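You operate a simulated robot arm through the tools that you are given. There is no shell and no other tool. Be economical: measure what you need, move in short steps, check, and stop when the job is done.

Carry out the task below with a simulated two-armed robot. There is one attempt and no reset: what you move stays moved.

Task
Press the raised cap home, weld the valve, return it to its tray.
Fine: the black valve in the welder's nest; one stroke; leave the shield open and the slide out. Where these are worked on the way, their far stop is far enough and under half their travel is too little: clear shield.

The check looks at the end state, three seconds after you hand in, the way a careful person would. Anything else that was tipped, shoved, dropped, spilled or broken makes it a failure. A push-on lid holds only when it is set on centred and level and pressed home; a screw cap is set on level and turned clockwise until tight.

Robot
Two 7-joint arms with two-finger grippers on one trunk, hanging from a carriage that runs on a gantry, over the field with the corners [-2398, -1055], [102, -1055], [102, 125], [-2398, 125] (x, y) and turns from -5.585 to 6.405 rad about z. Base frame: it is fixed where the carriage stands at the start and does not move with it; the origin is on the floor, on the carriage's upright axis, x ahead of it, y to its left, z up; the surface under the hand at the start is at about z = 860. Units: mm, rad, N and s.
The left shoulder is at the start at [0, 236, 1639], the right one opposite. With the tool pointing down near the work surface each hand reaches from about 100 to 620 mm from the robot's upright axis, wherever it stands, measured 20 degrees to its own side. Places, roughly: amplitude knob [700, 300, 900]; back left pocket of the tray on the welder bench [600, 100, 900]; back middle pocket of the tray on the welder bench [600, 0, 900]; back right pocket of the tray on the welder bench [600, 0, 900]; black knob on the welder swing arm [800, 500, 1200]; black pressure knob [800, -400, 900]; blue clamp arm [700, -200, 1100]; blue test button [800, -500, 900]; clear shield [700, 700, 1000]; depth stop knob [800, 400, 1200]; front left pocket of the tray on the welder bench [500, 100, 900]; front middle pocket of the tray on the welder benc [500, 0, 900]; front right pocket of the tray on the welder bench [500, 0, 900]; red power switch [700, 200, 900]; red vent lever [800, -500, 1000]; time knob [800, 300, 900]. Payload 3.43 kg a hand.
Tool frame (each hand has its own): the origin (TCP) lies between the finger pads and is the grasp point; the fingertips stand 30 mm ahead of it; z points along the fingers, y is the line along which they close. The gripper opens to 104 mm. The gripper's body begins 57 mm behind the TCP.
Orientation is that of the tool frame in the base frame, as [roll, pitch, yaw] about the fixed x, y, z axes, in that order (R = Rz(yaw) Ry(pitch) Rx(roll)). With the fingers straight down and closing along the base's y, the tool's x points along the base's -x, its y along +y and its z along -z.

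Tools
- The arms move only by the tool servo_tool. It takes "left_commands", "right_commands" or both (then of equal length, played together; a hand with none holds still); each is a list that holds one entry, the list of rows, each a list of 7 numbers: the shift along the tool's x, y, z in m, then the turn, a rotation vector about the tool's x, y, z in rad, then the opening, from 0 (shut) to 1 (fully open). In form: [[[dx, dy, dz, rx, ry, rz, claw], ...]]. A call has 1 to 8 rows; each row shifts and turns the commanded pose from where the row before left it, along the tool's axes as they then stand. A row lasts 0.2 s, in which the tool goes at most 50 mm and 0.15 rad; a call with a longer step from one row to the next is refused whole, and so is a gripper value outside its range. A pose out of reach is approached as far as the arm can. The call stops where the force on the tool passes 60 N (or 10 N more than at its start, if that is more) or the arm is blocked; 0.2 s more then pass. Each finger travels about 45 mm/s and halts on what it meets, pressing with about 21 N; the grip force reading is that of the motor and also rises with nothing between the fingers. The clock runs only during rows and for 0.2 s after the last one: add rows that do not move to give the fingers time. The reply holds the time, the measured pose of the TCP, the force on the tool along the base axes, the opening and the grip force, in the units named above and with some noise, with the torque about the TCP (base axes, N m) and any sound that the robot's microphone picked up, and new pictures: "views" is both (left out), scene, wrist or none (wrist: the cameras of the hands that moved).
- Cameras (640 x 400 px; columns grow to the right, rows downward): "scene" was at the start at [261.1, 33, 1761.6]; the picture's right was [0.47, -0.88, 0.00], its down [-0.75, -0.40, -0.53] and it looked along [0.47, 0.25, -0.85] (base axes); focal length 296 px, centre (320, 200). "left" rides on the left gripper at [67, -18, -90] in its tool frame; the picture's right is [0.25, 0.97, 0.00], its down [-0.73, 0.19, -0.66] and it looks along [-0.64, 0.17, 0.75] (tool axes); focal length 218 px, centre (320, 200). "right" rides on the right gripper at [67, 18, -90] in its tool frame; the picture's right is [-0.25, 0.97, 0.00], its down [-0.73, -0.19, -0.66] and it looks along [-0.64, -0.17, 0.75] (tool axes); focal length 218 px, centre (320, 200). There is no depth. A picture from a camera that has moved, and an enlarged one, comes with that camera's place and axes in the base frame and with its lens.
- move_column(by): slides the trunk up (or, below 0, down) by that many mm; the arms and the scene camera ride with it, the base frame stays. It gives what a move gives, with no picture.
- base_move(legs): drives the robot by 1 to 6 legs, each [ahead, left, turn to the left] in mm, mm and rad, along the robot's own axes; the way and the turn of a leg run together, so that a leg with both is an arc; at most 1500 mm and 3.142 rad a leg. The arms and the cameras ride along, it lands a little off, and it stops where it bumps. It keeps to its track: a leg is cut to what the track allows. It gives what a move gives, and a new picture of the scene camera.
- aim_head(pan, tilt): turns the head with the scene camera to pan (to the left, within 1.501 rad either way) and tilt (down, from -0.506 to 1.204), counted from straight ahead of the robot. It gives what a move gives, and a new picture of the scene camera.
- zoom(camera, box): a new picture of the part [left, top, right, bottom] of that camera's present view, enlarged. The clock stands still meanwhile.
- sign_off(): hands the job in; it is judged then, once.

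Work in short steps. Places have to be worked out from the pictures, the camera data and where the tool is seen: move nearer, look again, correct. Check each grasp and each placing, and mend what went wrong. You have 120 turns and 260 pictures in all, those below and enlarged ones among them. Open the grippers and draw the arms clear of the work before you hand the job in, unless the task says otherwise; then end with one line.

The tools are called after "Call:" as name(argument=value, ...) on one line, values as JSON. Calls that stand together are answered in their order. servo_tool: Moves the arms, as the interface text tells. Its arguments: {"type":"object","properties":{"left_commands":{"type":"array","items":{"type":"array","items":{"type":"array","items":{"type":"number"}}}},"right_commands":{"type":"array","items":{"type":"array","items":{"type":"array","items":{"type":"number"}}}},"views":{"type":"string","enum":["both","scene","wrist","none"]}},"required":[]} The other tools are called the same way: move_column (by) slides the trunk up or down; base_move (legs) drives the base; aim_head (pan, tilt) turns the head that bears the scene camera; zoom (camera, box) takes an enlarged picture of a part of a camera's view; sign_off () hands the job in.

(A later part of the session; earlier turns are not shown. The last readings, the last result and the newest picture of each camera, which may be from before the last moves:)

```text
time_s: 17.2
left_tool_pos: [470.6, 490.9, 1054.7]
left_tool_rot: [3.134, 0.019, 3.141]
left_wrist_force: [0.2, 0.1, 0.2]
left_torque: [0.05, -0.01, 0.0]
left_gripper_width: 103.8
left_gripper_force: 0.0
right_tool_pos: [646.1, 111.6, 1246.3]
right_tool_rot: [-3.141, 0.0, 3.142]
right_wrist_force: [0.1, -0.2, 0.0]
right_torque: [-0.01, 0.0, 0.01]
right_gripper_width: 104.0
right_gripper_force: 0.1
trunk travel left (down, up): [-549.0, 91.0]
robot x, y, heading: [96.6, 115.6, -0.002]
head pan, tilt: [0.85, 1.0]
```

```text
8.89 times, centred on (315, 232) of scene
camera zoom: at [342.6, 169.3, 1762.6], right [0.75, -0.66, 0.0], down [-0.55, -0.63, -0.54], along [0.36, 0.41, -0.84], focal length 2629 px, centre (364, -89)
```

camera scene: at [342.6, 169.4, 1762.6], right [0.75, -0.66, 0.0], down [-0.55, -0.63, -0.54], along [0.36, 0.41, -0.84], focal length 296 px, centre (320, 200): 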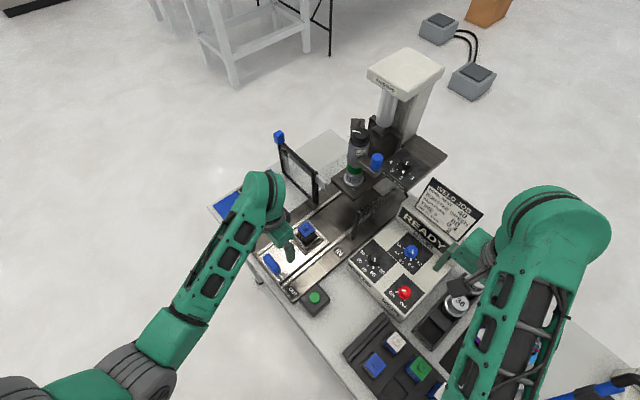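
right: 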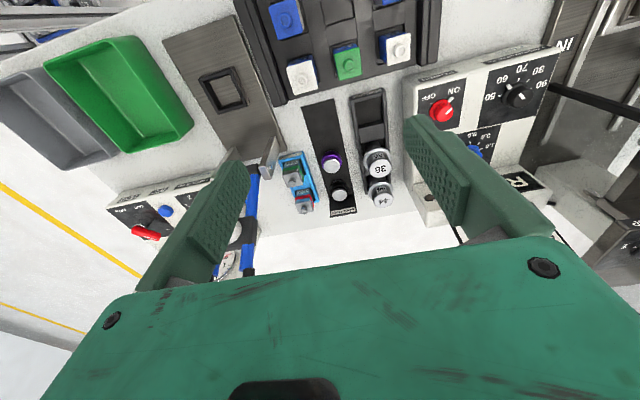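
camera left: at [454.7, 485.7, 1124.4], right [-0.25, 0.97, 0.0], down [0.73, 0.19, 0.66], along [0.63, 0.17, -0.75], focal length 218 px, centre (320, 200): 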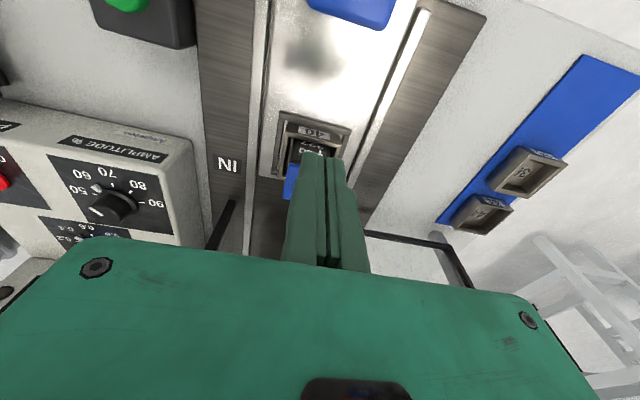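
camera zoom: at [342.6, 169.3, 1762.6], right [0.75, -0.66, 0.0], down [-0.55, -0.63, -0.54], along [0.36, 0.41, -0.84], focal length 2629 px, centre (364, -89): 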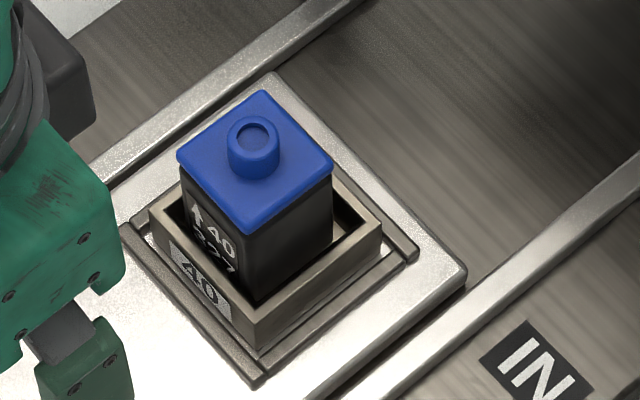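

The cap moved down and is level. I compare it with the seated caps in the tray, and look at the shield and swing knob for planning.

Call:
zoom(camera="scene", box=[340, 320, 450, 400])

Call:
zoom(camera="scene", box=[265, 115, 395, 210])

Call:
zoom(camera="left", box=[230, 0, 450, 120])

```text
5.00 times, centred on (395, 360) of scene
camera zoom: at [342.6, 169.3, 1762.6], right [0.75, -0.66, 0.0], down [-0.55, -0.63, -0.54], along [0.36, 0.41, -0.84], focal length 1479 px, centre (-55, -600)
```

zoom: 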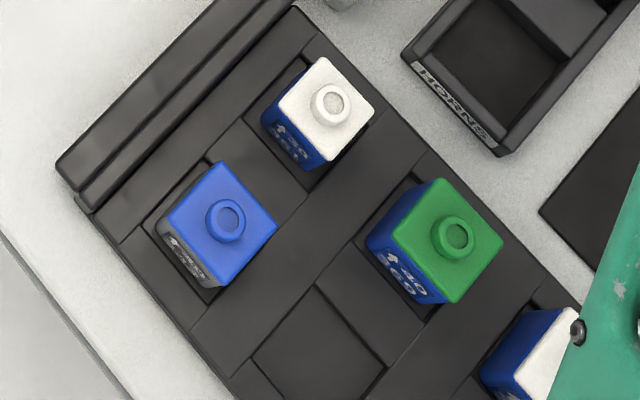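

```text
4.21 times, centred on (330, 162) of scene
camera zoom: at [342.6, 169.3, 1762.6], right [0.75, -0.66, 0.0], down [-0.55, -0.63, -0.54], along [0.36, 0.41, -0.84], focal length 1245 px, centre (278, 358)
```

zoom: 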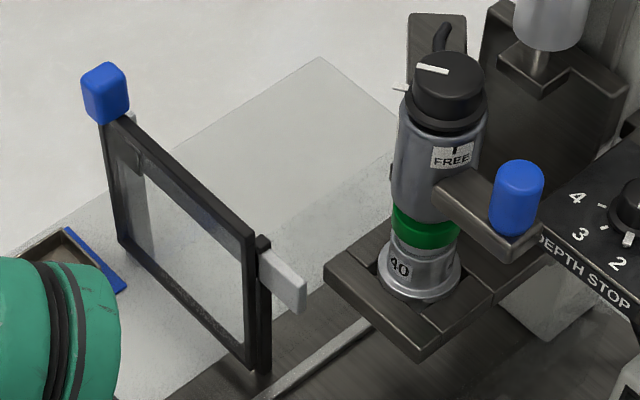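

```text
2.91 times, centred on (340, 60) of left
camera zoom: at [401.5, 472.6, 1144.6], right [-0.25, 0.97, 0.0], down [0.72, 0.19, 0.67], along [0.65, 0.17, -0.74], focal length 635 px, centre (262, 607)
```

zoom: 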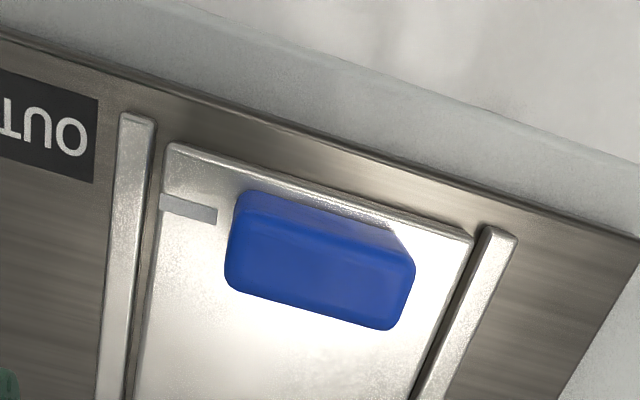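

The cap matches the seated ones. Before moving the slide I check the horn's alignment over the slide, so I raise the left hand to view the horn stack.

Call:
servo_tool(left_commands=[[[0, 0.01, -0.04, 0, 0, 0, 1], [0, 0.01, -0.04, 0, 0, 0, 1], [-0.03, 0.02, -0.035, 0, 0, 0, 1], [-0.03, 0.015, -0.035, 0, 0, 0, 1], [-0.03, 0.015, -0.025, 0, 0, 0, 1], [0, 0, 0, 0, 0, 0, 1]]], views="wrist")

Call:
zoom(camera="left", box=[180, 100, 460, 280])

```text
refused: row 3 steps farther than a row can; nothing moved
```

```text
2.22 times, centred on (320, 190) of left
camera zoom: at [401.5, 472.6, 1144.6], right [-0.25, 0.97, 0.0], down [0.72, 0.19, 0.67], along [0.65, 0.17, -0.74], focal length 485 px, centre (320, 222)
```

zoom: 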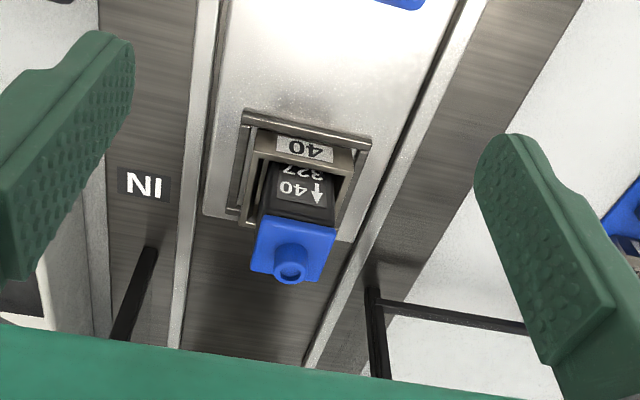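

That row was too long, so I repeat with smaller steps.

Call:
servo_tool(left_commands=[[[0, 0.01, -0.04, 0, 0, 0, 1], [0, 0.01, -0.04, 0, 0, 0, 1], [-0.025, 0.015, -0.03, 0, 0, 0, 1], [-0.025, 0.015, -0.03, 0, 0, 0, 1], [-0.025, 0.015, -0.03, 0, 0, 0, 1], [0, 0, 0, 0, 0, 0, 1]]], views="wrist")

Call:
zoom(camera="left", box=[180, 100, 460, 280])

```text
time_s: 18.6
left_tool_pos: [542.5, 550.9, 1226.7]
left_tool_rot: [3.137, 0.02, -3.141]
left_wrist_force: [0.2, -0.4, -0.7]
left_torque: [-0.02, 0.06, 0.02]
left_gripper_width: 104.0
left_gripper_force: 0.1
right_tool_pos: [645.0, 111.8, 1245.8]
right_tool_rot: [-3.141, -0.001, -3.141]
right_wrist_force: [-0.2, -0.7, 0.1]
right_torque: [-0.02, 0.02, -0.02]
right_gripper_width: 103.9
right_gripper_force: 0.0
trunk travel left (down, up): [-549.0, 91.0]
robot x, y, heading: [97.6, 116.9, -0.004]
head pan, tilt: [0.85, 1.0]
camera left: at [473.7, 534.0, 1316.1], right [-0.25, 0.97, 0.0], down [0.72, 0.19, 0.67], along [0.65, 0.17, -0.74], focal length 218 px, centre (320, 200)
```

left: 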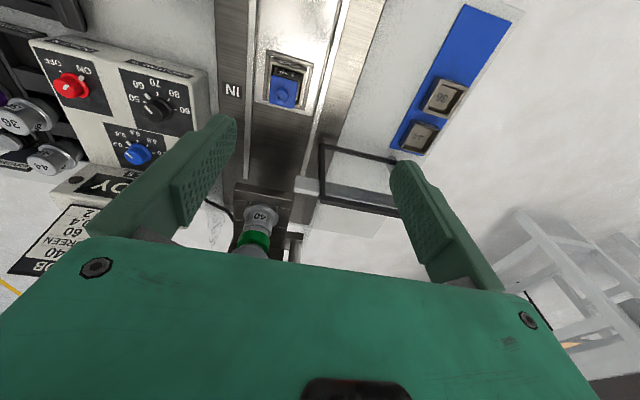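

```text
2.22 times, centred on (320, 190) of left
camera zoom: at [473.7, 534.0, 1316.1], right [-0.25, 0.97, 0.0], down [0.72, 0.19, 0.67], along [0.65, 0.17, -0.74], focal length 485 px, centre (320, 222)
```

zoom: 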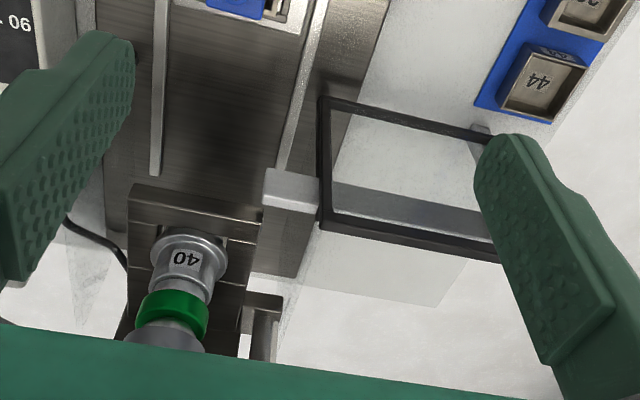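

Triangulating against the scene view puts the horn at (770, 504, 1055), in line with the slide, so the swing arm is in place. The slide handle is at about (450, 505, 905), so I bring the closed fingers behind it.

Call:
servo_tool(left_commands=[[[0.022, -0.0077, 0.036, 0, 0, 0, 0], [0.022, -0.0077, 0.036, 0, 0, 0, 0], [0.022, -0.0077, 0.036, 0, 0, 0, 0], [0.022, -0.0077, 0.036, 0, 0, 0, 0], [0.022, -0.0077, 0.036, 0, 0, 0, 0], [0.022, -0.0077, 0.036, 0, 0, 0, 0], [0, 0, 0, 0, -0.02, 0, 0]]], views="both")

Call:
zoom(camera="scene", box=[240, 210, 340, 300])

```text
time_s: 20.2
left_tool_pos: [414.1, 507.0, 1007.9]
left_tool_rot: [3.137, 0.04, -3.141]
left_wrist_force: [-0.1, 0.0, 0.7]
left_torque: [-0.03, -0.01, 0.02]
left_gripper_width: 0.0
left_gripper_force: 21.2
right_tool_pos: [645.9, 112.1, 1245.8]
right_tool_rot: [3.141, -0.001, -3.141]
right_wrist_force: [0.2, 0.5, -0.8]
right_torque: [0.03, 0.01, -0.01]
right_gripper_width: 104.1
right_gripper_force: 0.0
trunk travel left (down, up): [-549.0, 91.0]
robot x, y, heading: [95.9, 115.6, -0.007]
head pan, tilt: [0.85, 1.0]
camera scene: at [342.6, 169.2, 1762.5], right [0.75, -0.66, 0.0], down [-0.56, -0.63, -0.54], along [0.36, 0.41, -0.84], focal length 296 px, centre (320, 200)
camera left: at [342.8, 488.6, 1096.1], right [-0.25, 0.97, -0.01], down [0.7, 0.19, 0.69], along [0.67, 0.17, -0.73], focal length 218 px, centre (320, 200)
```

scene: 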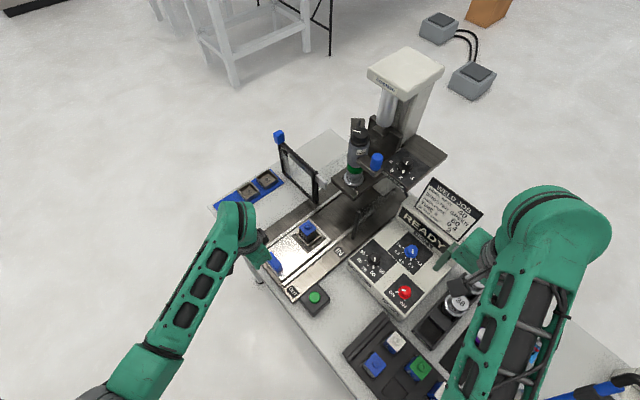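
left: 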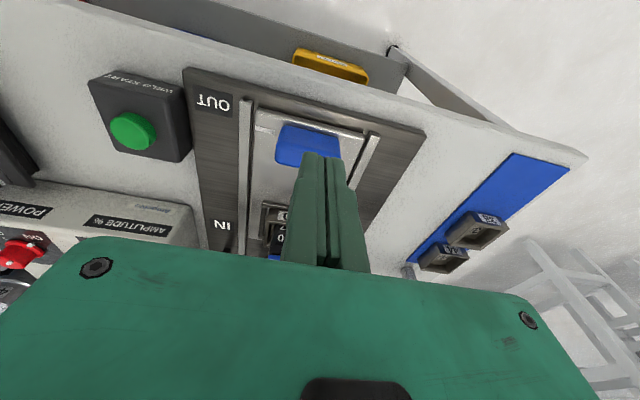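

```text
4.44 times, centred on (290, 255) of scene
camera zoom: at [342.6, 169.2, 1762.5], right [0.75, -0.66, 0.0], down [-0.56, -0.63, -0.54], along [0.36, 0.41, -0.84], focal length 1315 px, centre (453, -44)
```

zoom: 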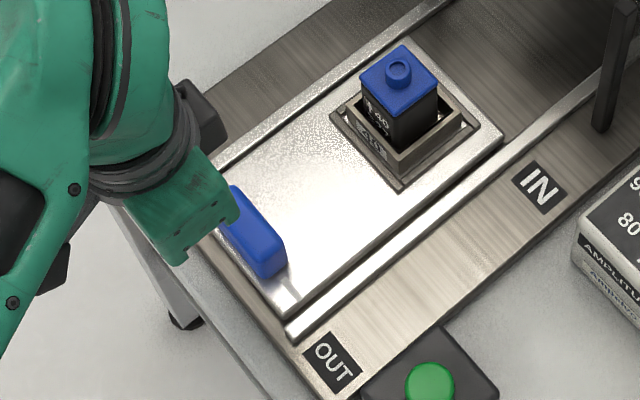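

I straighten the small tilt and lower behind the handle.

Call:
servo_tool(left_commands=[[[0.008, 0, 0.02, 0, 0.04, 0, 0], [0, 0, 0.025, 0, 0, 0, 0], [0, 0, 0.02, 0, 0, 0, 0], [0, 0, 0, 0, 0, 0, 0]]], views="wrist")

Call:
zoom(camera="scene", box=[240, 230, 320, 300])

Call:
zoom(camera="left", box=[250, 90, 390, 200])

```text
time_s: 21.2
left_tool_pos: [406.8, 507.5, 941.8]
left_tool_rot: [3.137, -0.001, -3.141]
left_wrist_force: [-0.3, -0.6, -0.2]
left_torque: [-0.01, 0.03, 0.02]
left_gripper_width: 0.0
left_gripper_force: 21.1
right_tool_pos: [644.4, 110.9, 1245.2]
right_tool_rot: [3.141, 0.001, -3.142]
right_wrist_force: [-0.3, 0.0, 0.9]
right_torque: [0.01, -0.02, -0.03]
right_gripper_width: 104.0
right_gripper_force: 0.0
trunk travel left (down, up): [-549.0, 91.0]
robot x, y, heading: [99.3, 115.3, -0.0]
head pan, tilt: [0.85, 1.0]
camera left: at [339.7, 489.3, 1033.4], right [-0.25, 0.97, 0.0], down [0.73, 0.19, 0.66], along [0.64, 0.17, -0.75], focal length 218 px, centre (320, 200)
```

left: 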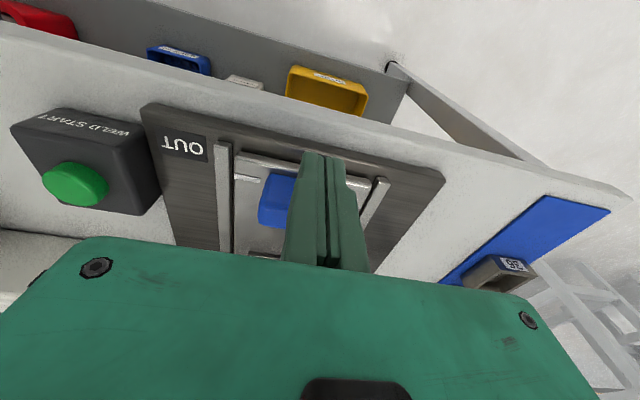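

```text
5.71 times, centred on (280, 265) of scene
camera zoom: at [342.6, 169.3, 1762.5], right [0.75, -0.66, 0.0], down [-0.56, -0.63, -0.54], along [0.36, 0.41, -0.84], focal length 1690 px, centre (549, -171)
```

zoom: 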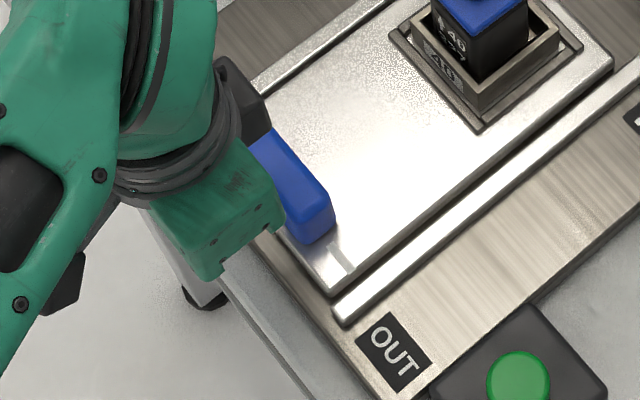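

```text
3.64 times, centred on (320, 145) of left
camera zoom: at [339.7, 489.3, 1033.4], right [-0.25, 0.97, 0.0], down [0.73, 0.19, 0.66], along [0.64, 0.17, -0.75], focal length 794 px, centre (320, 400)
```

zoom: 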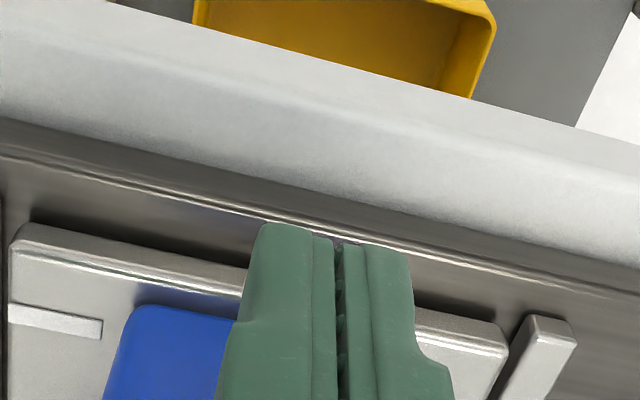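

The tip at z 912 is just behind the handle. I lower 14 mm and start pushing forward in small steps.

Call:
servo_tool(left_commands=[[[0, -0.002, 0.014, 0, 0, 0, 0], [-0.01, 0, 0, 0, 0, 0, 0], [-0.01, 0, 0, 0, 0, 0, 0], [-0.01, 0, 0, 0, 0, 0, 0], [-0.01, 0, 0, 0, 0, 0, 0], [-0.01, 0, 0, 0, 0, 0, 0], [-0.01, 0, 0, 0, 0, 0, 0]]], views="both")

Call:
zoom(camera="scene", box=[240, 210, 340, 300])

```text
time_s: 22.9
left_tool_pos: [468.4, 505.0, 929.8]
left_tool_rot: [3.14, 0.0, 3.14]
left_wrist_force: [-0.1, -0.3, 0.8]
left_torque: [0.0, 0.05, 0.01]
left_gripper_width: 0.3
left_gripper_force: 35.2
right_tool_pos: [644.7, 110.9, 1246.3]
right_tool_rot: [-3.14, 0.001, -3.141]
right_wrist_force: [-0.8, 0.4, -0.3]
right_torque: [0.0, 0.03, 0.02]
right_gripper_width: 104.3
right_gripper_force: 0.0
trunk travel left (down, up): [-549.0, 91.0]
robot x, y, heading: [98.3, 116.1, 0.005]
head pan, tilt: [0.85, 1.0]
camera scene: at [342.6, 169.2, 1762.5], right [0.75, -0.66, 0.0], down [-0.56, -0.63, -0.54], along [0.36, 0.41, -0.84], focal length 296 px, centre (320, 200)
camera left: at [401.5, 486.9, 1019.7], right [-0.25, 0.97, 0.0], down [0.73, 0.19, 0.66], along [0.64, 0.17, -0.75], focal length 218 px, centre (320, 200)
```

scene: 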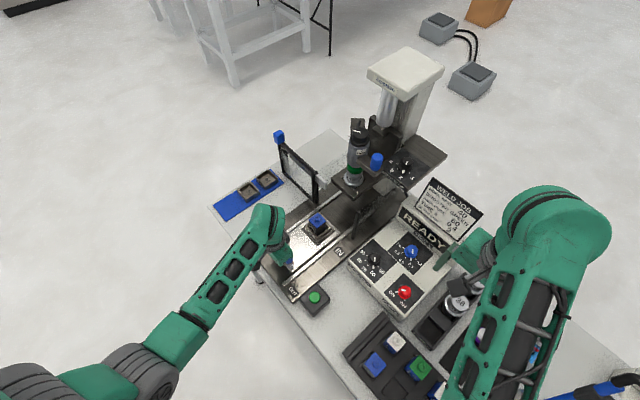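
left: 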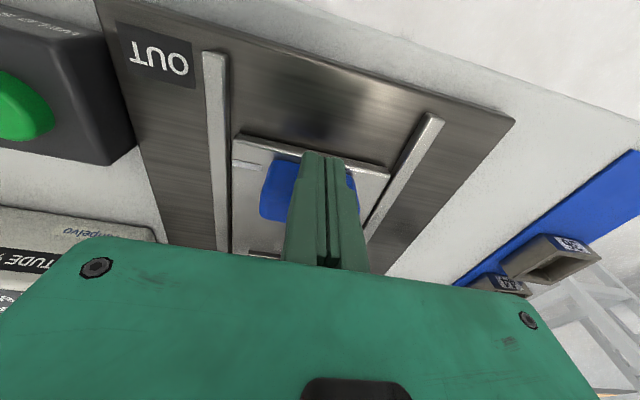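

```text
4.44 times, centred on (290, 255) of scene
camera zoom: at [342.6, 169.2, 1762.5], right [0.75, -0.66, 0.0], down [-0.56, -0.63, -0.54], along [0.36, 0.41, -0.84], focal length 1315 px, centre (453, -44)
```

zoom: 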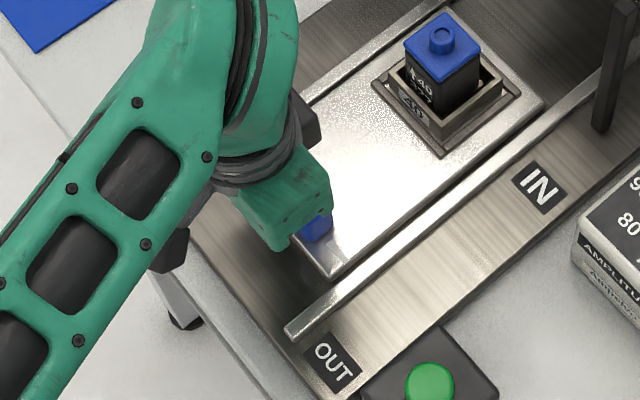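

The slide moves smoothly with the valve upright. I keep pushing steadily towards IN.

Call:
servo_tool(left_commands=[[[-0.012, 0, 0, 0, 0, 0, 0], [-0.015, 0, 0, 0, 0, 0, 0], [-0.015, 0, 0, 0, 0, 0, 0], [-0.015, 0, 0, 0, 0, 0, 0], [-0.015, 0, 0, 0, 0, 0, 0], [-0.015, 0, 0, 0, 0, 0, 0], [-0.012, 0, 0, 0, 0, 0, 0], [-0.01, 0, 0, 0, 0, 0, 0]]], views="both")

Call:
zoom(camera="scene", box=[260, 150, 400, 270])

```text
time_s: 24.6
left_tool_pos: [578.9, 506.0, 929.2]
left_tool_rot: [3.138, 0.0, 3.141]
left_wrist_force: [-0.6, 1.1, -0.2]
left_torque: [0.02, 0.0, 0.01]
left_gripper_width: 0.0
left_gripper_force: 34.8
right_tool_pos: [645.1, 111.1, 1247.8]
right_tool_rot: [-3.141, 0.0, -3.141]
right_wrist_force: [0.3, -0.2, -0.4]
right_torque: [0.02, -0.02, -0.01]
right_gripper_width: 104.1
right_gripper_force: 0.0
trunk travel left (down, up): [-549.0, 91.0]
robot x, y, heading: [96.0, 112.1, 0.005]
head pan, tilt: [0.85, 1.0]
camera scene: at [342.6, 169.3, 1762.5], right [0.75, -0.66, 0.0], down [-0.56, -0.63, -0.54], along [0.36, 0.41, -0.84], focal length 296 px, centre (320, 200)
camera left: at [511.4, 487.9, 1020.1], right [-0.25, 0.97, 0.0], down [0.73, 0.19, 0.66], along [0.64, 0.17, -0.75], focal length 218 px, centre (320, 200)
```

scene: 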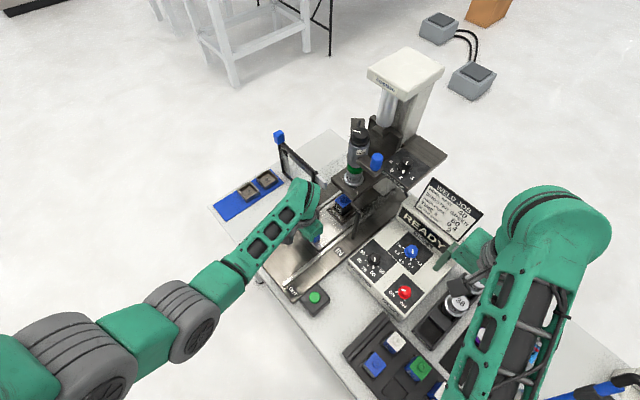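
left: 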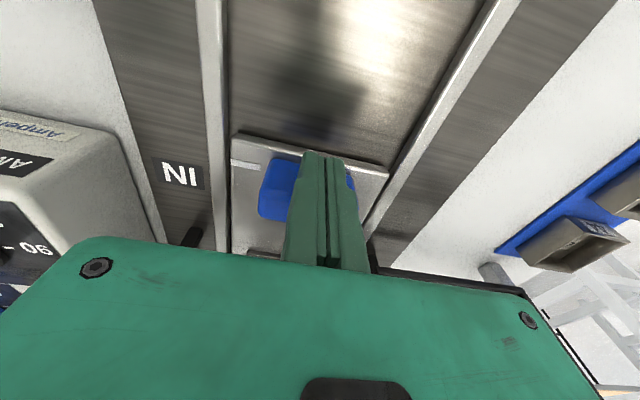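

```text
3.33 times, centred on (330, 210) of scene
camera zoom: at [342.6, 169.3, 1762.5], right [0.75, -0.66, 0.0], down [-0.56, -0.63, -0.54], along [0.36, 0.41, -0.84], focal length 986 px, centre (287, 167)
```

zoom: 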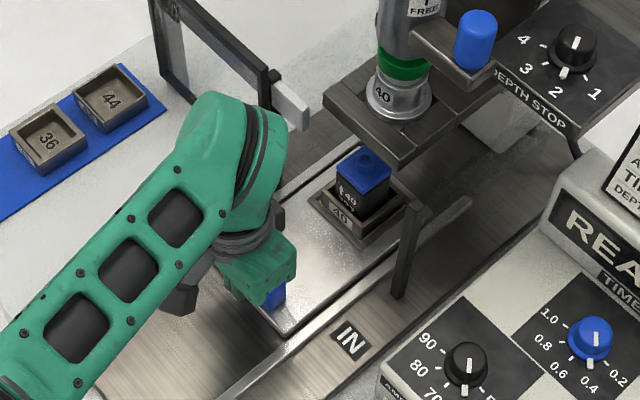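

The valve passes under the fork with clearance, with about 35 mm left. I continue gently to the stop.

Call:
servo_tool(left_commands=[[[-0.008, 0, 0, 0, 0, 0, 0], [-0.008, 0, 0, 0, 0, 0, 0], [-0.007, 0, 0, 0, 0, 0, 0], [-0.006, 0, 0, 0, 0, 0, 0], [-0.005, 0, 0, 0, 0, 0, 0], [-0.004, 0, 0, 0, 0, 0, 0], [-0.003, 0, 0, 0, 0, 0, 0], [-0.003, 0, 0, 0, 0, 0, 0]]], views="wrist")

Call:
zoom(camera="scene", box=[260, 150, 400, 270])

```text
time_s: 26.4
left_tool_pos: [610.8, 508.0, 923.6]
left_tool_rot: [3.137, -0.012, -3.139]
left_wrist_force: [-38.3, 0.3, 14.2]
left_torque: [-0.24, -0.35, -0.06]
left_gripper_width: 6.2
left_gripper_force: 34.7
right_tool_pos: [640.4, 112.2, 1243.2]
right_tool_rot: [3.141, -0.004, -3.14]
right_wrist_force: [1.2, -0.3, -0.5]
right_torque: [-0.02, 0.01, 0.0]
right_gripper_width: 103.9
right_gripper_force: 0.1
trunk travel left (down, up): [-549.0, 91.0]
robot x, y, heading: [95.3, 111.6, 0.004]
head pan, tilt: [0.85, 1.0]
camera left: at [544.7, 489.3, 1016.2], right [-0.26, 0.97, 0.01], down [0.74, 0.19, 0.65], along [0.63, 0.17, -0.76], focal length 218 px, centre (320, 200)
```

left: 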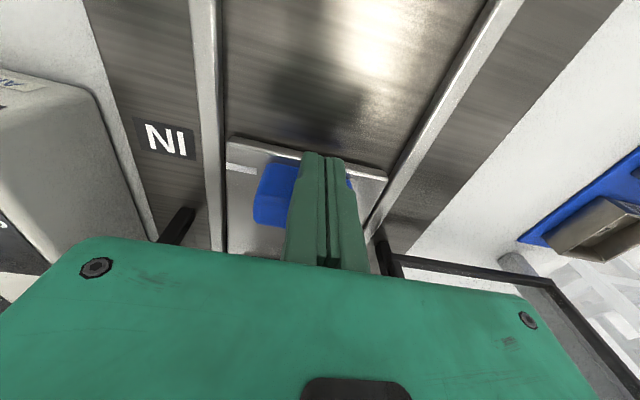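

```text
3.33 times, centred on (330, 210) of scene
camera zoom: at [339.8, 169.9, 1761.6], right [0.75, -0.66, 0.0], down [-0.56, -0.63, -0.54], along [0.35, 0.41, -0.84], focal length 986 px, centre (287, 167)
```

zoom: 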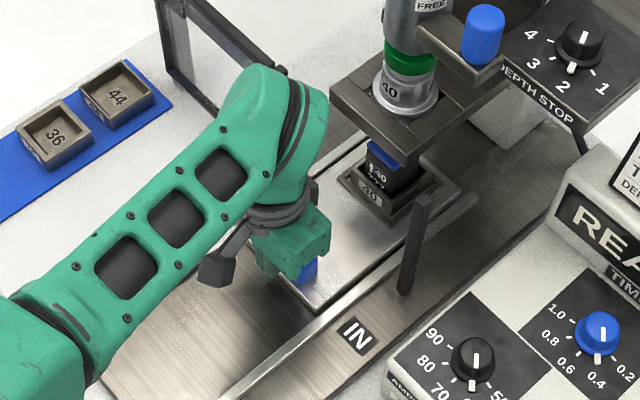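

The slide is against its IN stop (38 N), with the nest at about 769 under the horn. I back off and raise the left hand to look at the shield, whose hinge I place at (683, 589) and its knob at about (683, 740, 1105).

Call:
servo_tool(left_commands=[[[0.01, 0, 0, 0, -0.012, 0, 0], [0.02, 0, -0.01, 0, 0, 0, 0], [0.0, 0, -0.045, 0, 0, 0, 0], [0.0, 0, -0.045, 0, 0, 0, 0], [0.0, 0.01, -0.045, 0, 0, 0, 0], [0.0, 0.02, -0.045, 0, 0, 0, 0], [0.0, 0.02, -0.045, 0, 0, 0, 0], [0, 0.03, -0.035, 0, 0, 0, 0]]], views="both")

Call:
zoom(camera="scene", box=[240, 110, 400, 240])

```text
time_s: 28.2
left_tool_pos: [588.1, 585.2, 1200.7]
left_tool_rot: [3.135, 0.013, -3.141]
left_wrist_force: [-1.0, -1.0, -0.1]
left_torque: [0.0, 0.0, 0.01]
left_gripper_width: 0.0
left_gripper_force: 34.1
right_tool_pos: [645.0, 111.9, 1245.9]
right_tool_rot: [3.141, 0.001, 3.141]
right_wrist_force: [-1.0, 0.4, 0.2]
right_torque: [0.0, -0.01, -0.03]
right_gripper_width: 103.7
right_gripper_force: 0.1
trunk travel left (down, up): [-549.0, 91.0]
robot x, y, heading: [97.1, 118.3, 0.0]
head pan, tilt: [0.85, 1.0]
camera scene: at [342.7, 169.4, 1762.6], right [0.75, -0.66, 0.0], down [-0.55, -0.63, -0.54], along [0.36, 0.41, -0.84], focal length 296 px, centre (320, 200)
camera left: at [519.7, 566.4, 1290.1], right [-0.25, 0.97, 0.0], down [0.72, 0.19, 0.67], along [0.64, 0.17, -0.75], focal length 218 px, centre (320, 200)
```

scene: 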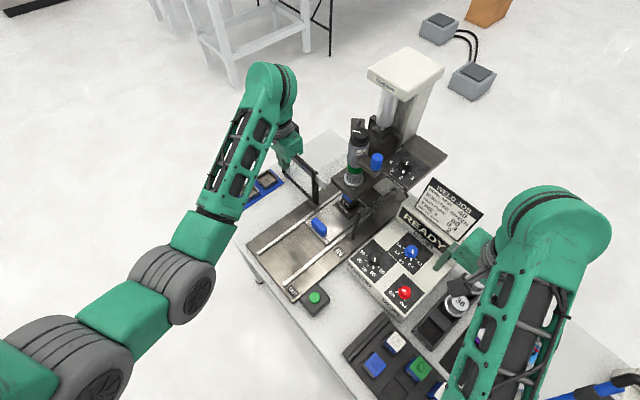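
left: 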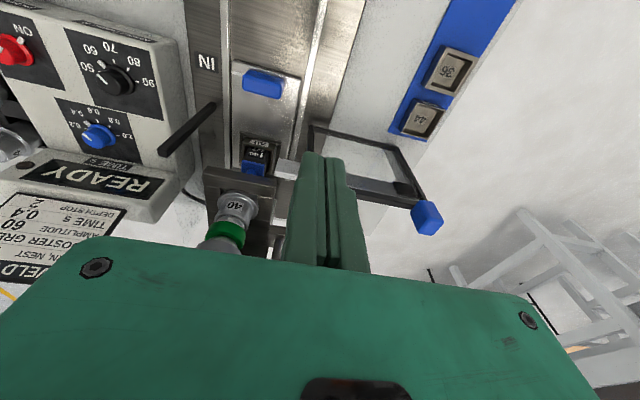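

```text
3.08 times, centred on (320, 175) of scene
camera zoom: at [342.7, 169.4, 1762.6], right [0.75, -0.66, 0.0], down [-0.55, -0.63, -0.54], along [0.36, 0.41, -0.84], focal length 910 px, centre (320, 277)
```

zoom: 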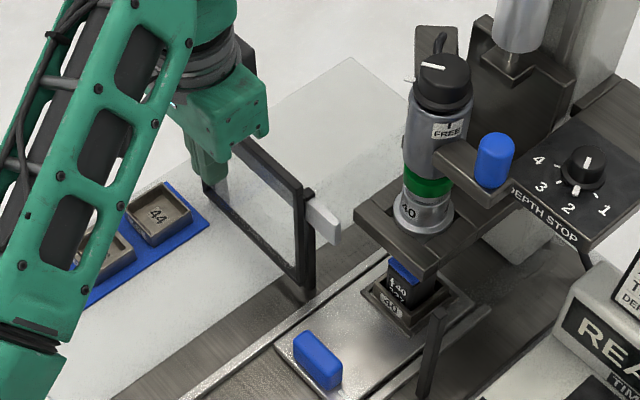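

Triangulating gives the knob at about (692, 765, 1083) and the frame's top edge at z≈1077. I'll push the frame from behind with closed fingers at about 105 mm radius. First I move over the top to (717, 694).

Call:
servo_tool(left_commands=[[[-0.026, 0.022, 0, 0, 0.013, 0, 0], [-0.026, 0.022, 0.008, 0, 0, 0, 0], [-0.026, 0.022, 0.008, 0, 0, 0, 0], [-0.026, 0.022, 0.008, 0, 0, 0, 0], [-0.026, 0.022, 0.008, 0, 0, 0, 0], [0, 0, 0, 0, 0, 0, 0]]], views="both")

Call:
zoom(camera="scene", box=[240, 110, 360, 210])

```text
time_s: 29.6
left_tool_pos: [702.1, 679.6, 1170.0]
left_tool_rot: [3.137, -0.002, -3.14]
left_wrist_force: [0.1, 0.0, -0.2]
left_torque: [0.02, -0.04, 0.02]
left_gripper_width: 0.0
left_gripper_force: 34.8
left hand out of reach, approached as far as the arm can: row 5
right_tool_pos: [644.3, 111.2, 1244.4]
right_tool_rot: [-3.141, -0.001, -3.142]
right_wrist_force: [0.0, 0.0, -0.5]
right_torque: [0.0, 0.0, 0.0]
right_gripper_width: 104.0
right_gripper_force: 0.0
trunk travel left (down, up): [-549.0, 91.0]
robot x, y, heading: [97.7, 115.3, 0.0]
head pan, tilt: [0.85, 1.0]
camera scene: at [342.1, 168.9, 1762.2], right [0.75, -0.66, 0.0], down [-0.56, -0.63, -0.54], along [0.36, 0.41, -0.84], focal length 296 px, centre (320, 200)
camera left: at [634.2, 662.8, 1261.0], right [-0.25, 0.97, 0.0], down [0.73, 0.19, 0.66], along [0.63, 0.17, -0.75], focal length 218 px, centre (320, 200)
```

scene: 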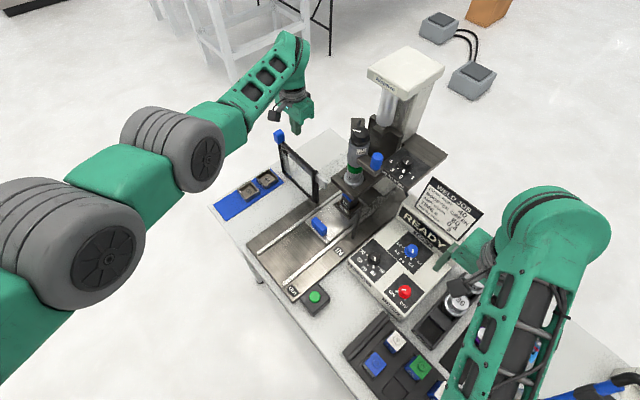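
left: 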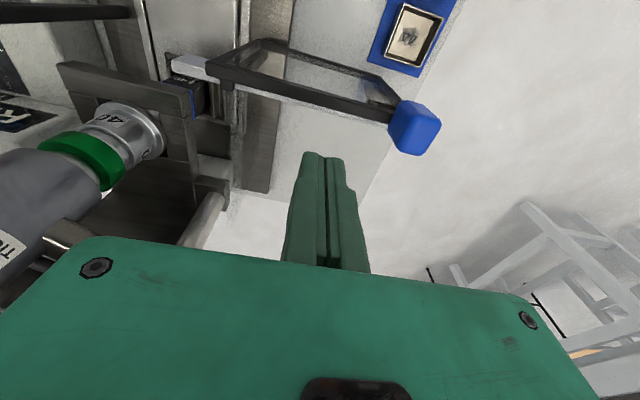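

```text
4.00 times, centred on (300, 160) of scene
camera zoom: at [342.1, 168.9, 1762.2], right [0.75, -0.66, 0.0], down [-0.56, -0.63, -0.54], along [0.36, 0.41, -0.84], focal length 1183 px, centre (400, 360)
```

zoom: 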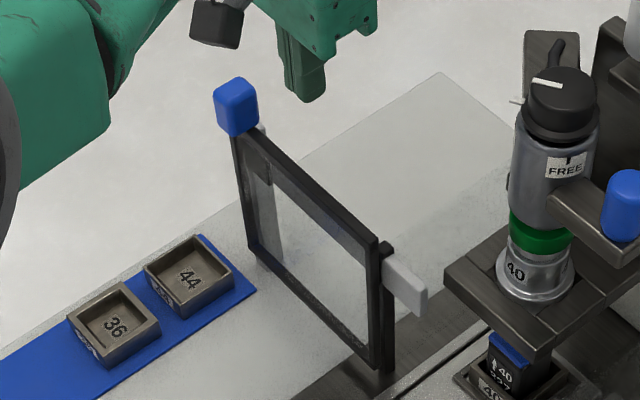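

The arm is at its reach limit here. Tilting the fingers outward by 0.3 rad buys reach, so I tilt, shift to about (716, 674) and descend halfway, then look.

Call:
servo_tool(left_commands=[[[0, 0, 0, 0, -0.15, 0, 0], [0, 0, 0, 0, -0.15, 0, 0], [-0.0134, -0.006, 0.0041, 0, 0, 0, 0], [0.006, 0, 0.0191, 0, 0, 0, 0], [0.006, 0, 0.0191, 0, 0, 0, 0], [0, 0, 0, 0, 0, 0, 0]]], views="both")

Call:
zoom(camera="scene", box=[250, 100, 370, 200])

Call:
zoom(camera="left", box=[180, 20, 460, 220])

```text
time_s: 31.1
left_tool_pos: [717.4, 676.7, 1132.3]
left_tool_rot: [3.136, 0.3, -3.141]
left_wrist_force: [-0.1, -0.2, 0.9]
left_torque: [0.01, 0.0, -0.05]
left_gripper_width: 0.2
left_gripper_force: 34.7
right_tool_pos: [645.7, 112.7, 1245.3]
right_tool_rot: [-3.141, 0.0, 3.141]
right_wrist_force: [-1.1, -0.3, -0.4]
right_torque: [-0.01, 0.0, 0.01]
right_gripper_width: 104.2
right_gripper_force: 0.1
trunk travel left (down, up): [-549.0, 91.0]
robot x, y, heading: [95.9, 117.8, -0.005]
head pan, tilt: [0.85, 1.0]
camera scene: at [342.6, 169.3, 1762.6], right [0.75, -0.66, 0.0], down [-0.56, -0.63, -0.54], along [0.36, 0.41, -0.84], focal length 296 px, centre (320, 200)
camera left: at [626.9, 658.5, 1199.6], right [-0.24, 0.97, -0.07], down [0.5, 0.19, 0.84], along [0.83, 0.17, -0.53], focal length 218 px, centre (320, 200)
```

scene: 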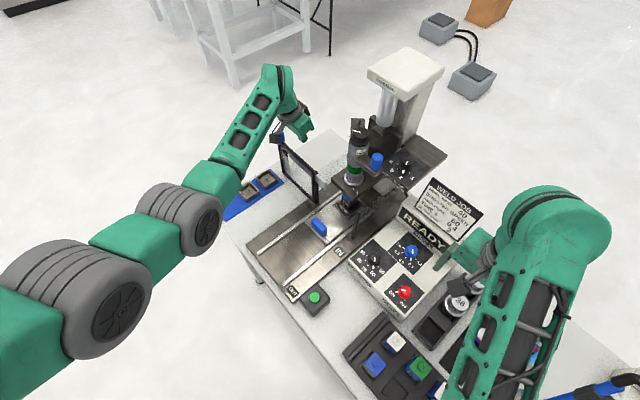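
left: 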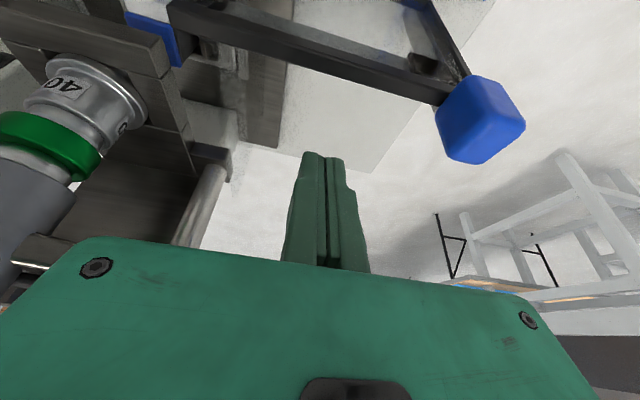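

```text
4.00 times, centred on (310, 150) of scene
camera zoom: at [342.6, 169.3, 1762.6], right [0.75, -0.66, 0.0], down [-0.56, -0.63, -0.54], along [0.36, 0.41, -0.84], focal length 1183 px, centre (360, 400)
```

zoom: 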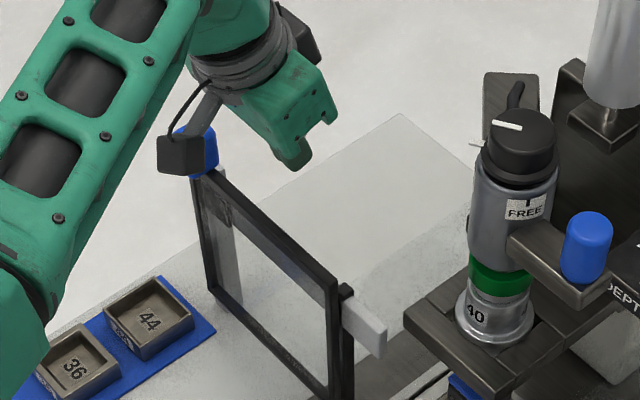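

```text
2.00 times, centred on (320, 120) of left
camera zoom: at [626.9, 658.5, 1199.6], right [-0.24, 0.97, -0.07], down [0.5, 0.19, 0.84], along [0.83, 0.17, -0.53], focal length 436 px, centre (320, 360)
```

zoom: 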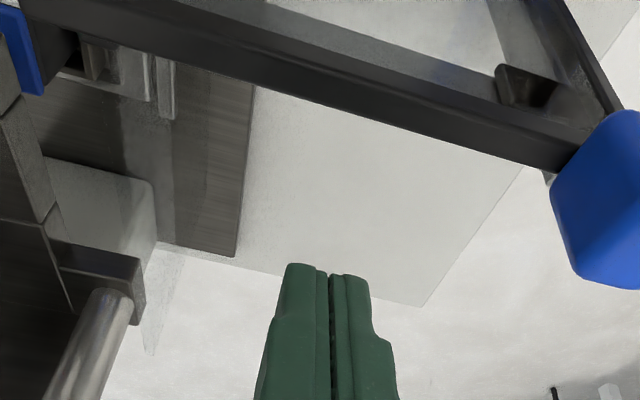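

The fingers are behind the frame with good clearance; the frame's back face is at x≈690. I descend 45 mm and start pulling the frame towards me.

Call:
servo_tool(left_commands=[[[0.00665, 0, 0.0215, 0, 0, 0, 0], [0.00665, 0, 0.0215, 0, 0, 0, 0], [0.0143, -0.003, -0.0044, 0, 0, 0, 0], [0.0107, 0.0006, -0.0033, 0, 0, 0, 0], [0.0107, 0.0006, -0.0033, 0, 0, 0, 0], [0.0105, -0.002, -0.0033, 0, 0, 0, 0], [0.0105, -0.0025, -0.0033, 0, 0, 0, 0]]], views="both")

Call:
zoom(camera="scene", box=[230, 110, 370, 220])

```text
time_s: 32.6
left_tool_pos: [655.0, 673.7, 1088.8]
left_tool_rot: [3.136, 0.297, -3.139]
left_wrist_force: [0.3, 1.0, 0.0]
left_torque: [0.0, -0.02, 0.02]
left_gripper_width: 0.0
left_gripper_force: 34.9
right_tool_pos: [645.3, 112.9, 1245.8]
right_tool_rot: [-3.141, -0.001, -3.139]
right_wrist_force: [-0.6, 0.2, -1.1]
right_torque: [-0.02, 0.0, 0.0]
right_gripper_width: 104.0
right_gripper_force: 0.0
trunk travel left (down, up): [-549.0, 91.0]
robot x, y, heading: [99.1, 115.8, 0.003]
head pan, tilt: [0.85, 1.0]
camera scene: at [342.2, 169.6, 1762.7], right [0.75, -0.66, 0.0], down [-0.55, -0.63, -0.54], along [0.36, 0.41, -0.84], focal length 296 px, centre (320, 200)
camera left: at [565.2, 653.8, 1155.6], right [-0.24, 0.97, -0.07], down [0.5, 0.19, 0.84], along [0.83, 0.17, -0.53], focal length 218 px, centre (320, 200)
```

scene: 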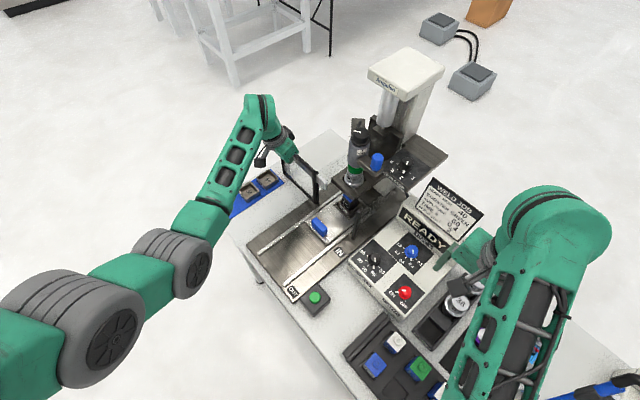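
left: 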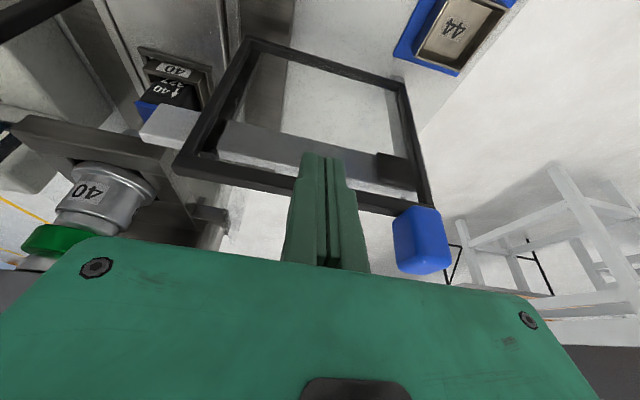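

```text
3.64 times, centred on (300, 165) of scene
camera zoom: at [342.2, 169.6, 1762.7], right [0.75, -0.66, 0.0], down [-0.55, -0.63, -0.54], along [0.36, 0.41, -0.84], focal length 1076 px, centre (393, 327)
```

zoom: 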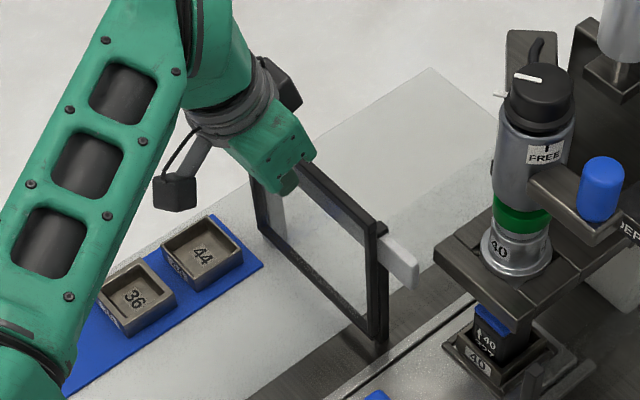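

The fingers passed just over the frame's top bar, so it lies nearer z≈1063 and nothing moved. I go back over it, descend about 27 mm deeper and pull again.

Call:
servo_tool(left_commands=[[[-0.0103, 0, -0.0334, 0, 0, 0, 0], [-0.0296, 0, 0.0092, 0, 0, 0, 0], [-0.0296, 0, 0.0092, 0, 0, 0, 0], [0.0092, 0, 0.0296, 0, 0, 0, 0], [0.0092, 0, 0.0296, 0, 0, 0, 0], [0.0143, 0, -0.0044, 0, 0, 0, 0], [0.0107, 0.0006, -0.0033, 0, 0, 0, 0]]], views="both")

Call:
zoom(camera="scene", box=[230, 110, 370, 220])

```text
time_s: 34.2
left_tool_pos: [697.1, 664.1, 1087.5]
left_tool_rot: [3.136, 0.313, 3.135]
left_wrist_force: [50.6, 1.6, -22.4]
left_torque: [-0.61, -1.35, -0.08]
left_gripper_width: 6.1
left_gripper_force: 34.9
left hand out of reach, approached as far as the arm can: row 5
right_tool_pos: [652.0, 110.0, 1247.8]
right_tool_rot: [-3.142, 0.004, 3.138]
right_wrist_force: [-0.7, -0.6, -0.4]
right_torque: [-0.06, -0.05, -0.05]
right_gripper_width: 103.8
right_gripper_force: 0.0
trunk travel left (down, up): [-549.0, 91.0]
robot x, y, heading: [94.3, 115.8, -0.0]
head pan, tilt: [0.85, 1.0]
camera scene: at [345.5, 168.4, 1763.6], right [0.75, -0.66, 0.0], down [-0.55, -0.63, -0.54], along [0.36, 0.4, -0.84], focal length 296 px, centre (320, 200)
camera left: at [605.1, 645.9, 1153.1], right [-0.24, 0.97, -0.07], down [0.49, 0.18, 0.85], along [0.84, 0.17, -0.52], focal length 218 px, centre (320, 200)
```

scene: 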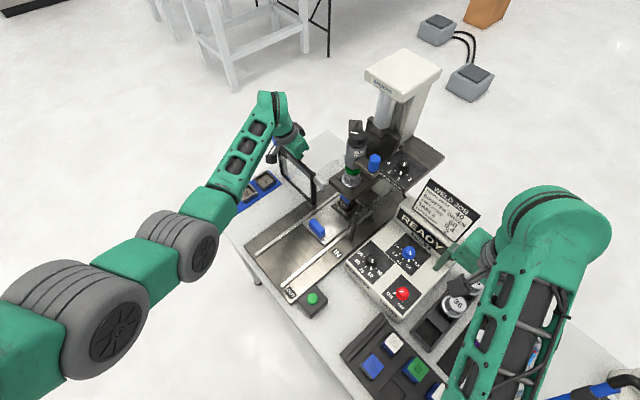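
left: 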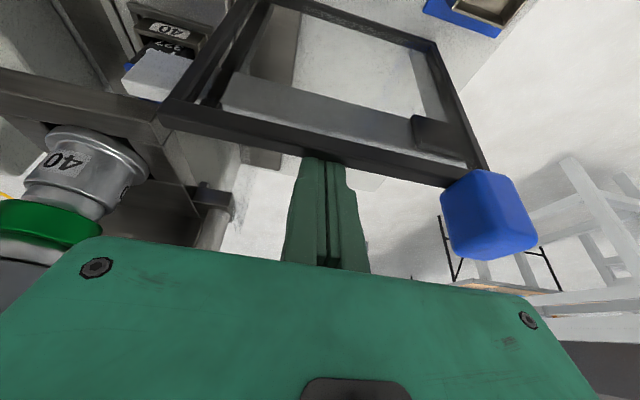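

```text
3.64 times, centred on (300, 165) of scene
camera zoom: at [345.5, 168.4, 1763.6], right [0.75, -0.66, 0.0], down [-0.55, -0.63, -0.54], along [0.36, 0.4, -0.84], focal length 1076 px, centre (393, 327)
```

zoom: 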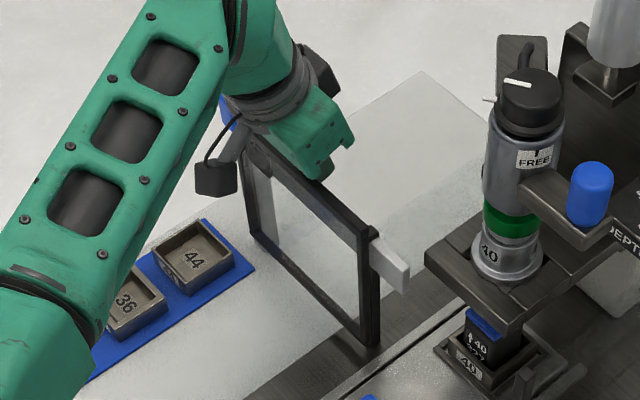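

The tool feels 50 N, yet the frame has not swung, so it may move another way. I relieve the push and inspect the shield's mechanism before forcing anything.

Call:
servo_tool(left_commands=[[[-0.015, 0, 0.004, 0, 0, 0, 0], [-0.0103, 0, -0.0334, 0, 0, 0, 0], [-0.0103, 0, -0.0334, 0, 0, 0, 0], [0.03, -0.0, -0.03, 0, 0, 0, 0], [0.03, -0.0, -0.03, 0, 0, 0, 0], [0.04, 0.0, -0.01, 0, 0, 0, 0], [0.04, 0.0, -0.0, 0, 0, 0, 0]]], views="wrist")

Call:
zoom(camera="scene", box=[260, 120, 340, 210])

Call:
zoom(camera="left", box=[160, 60, 480, 260])

```text
time_s: 35.9
left_tool_pos: [544.7, 666.3, 1177.2]
left_tool_rot: [3.135, 0.298, -3.141]
left_wrist_force: [0.5, 0.8, 0.1]
left_torque: [-0.02, 0.0, 0.0]
left_gripper_width: 0.0
left_gripper_force: 35.3
right_tool_pos: [645.0, 112.0, 1246.4]
right_tool_rot: [-3.141, 0.001, -3.141]
right_wrist_force: [0.2, -0.3, -0.8]
right_torque: [0.0, 0.0, 0.02]
right_gripper_width: 104.0
right_gripper_force: 0.1
trunk travel left (down, up): [-549.0, 91.0]
robot x, y, heading: [94.7, 118.4, -0.001]
head pan, tilt: [0.85, 1.0]
camera left: at [453.4, 647.9, 1244.1], right [-0.24, 0.97, -0.07], down [0.5, 0.19, 0.84], along [0.83, 0.17, -0.53], focal length 218 px, centre (320, 200)
```

left: 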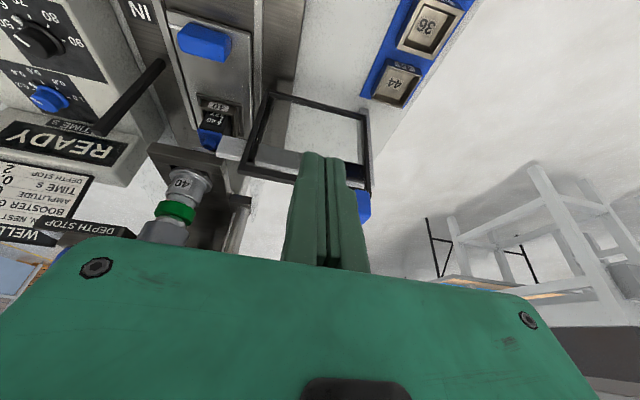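

```text
4.44 times, centred on (300, 165) of scene
camera zoom: at [342.4, 169.1, 1762.5], right [0.75, -0.66, 0.0], down [-0.56, -0.63, -0.54], along [0.36, 0.41, -0.84], focal length 1315 px, centre (409, 356)
```

zoom: 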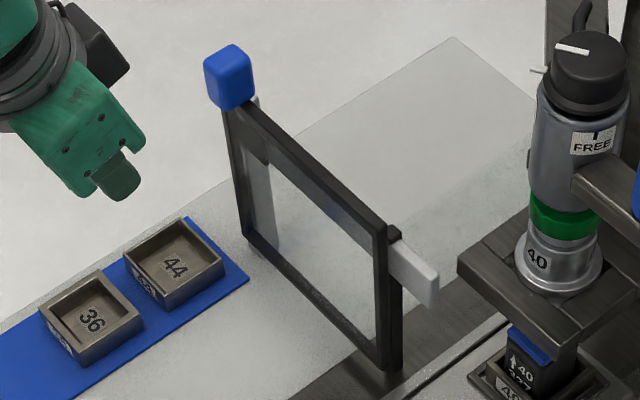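

```text
2.00 times, centred on (320, 160) of left
camera zoom: at [453.4, 647.9, 1244.1], right [-0.24, 0.97, -0.07], down [0.5, 0.19, 0.84], along [0.83, 0.17, -0.53], focal length 436 px, centre (320, 280)
```

zoom: 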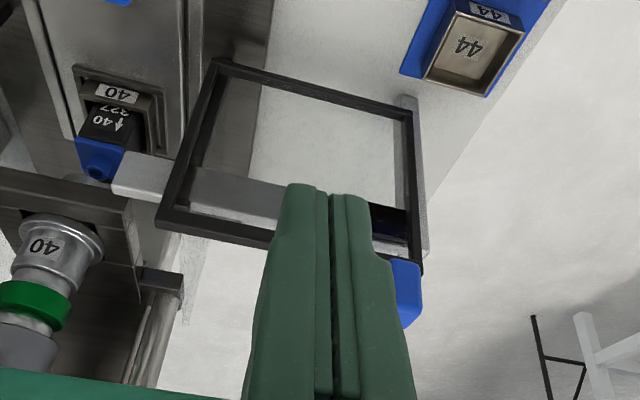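

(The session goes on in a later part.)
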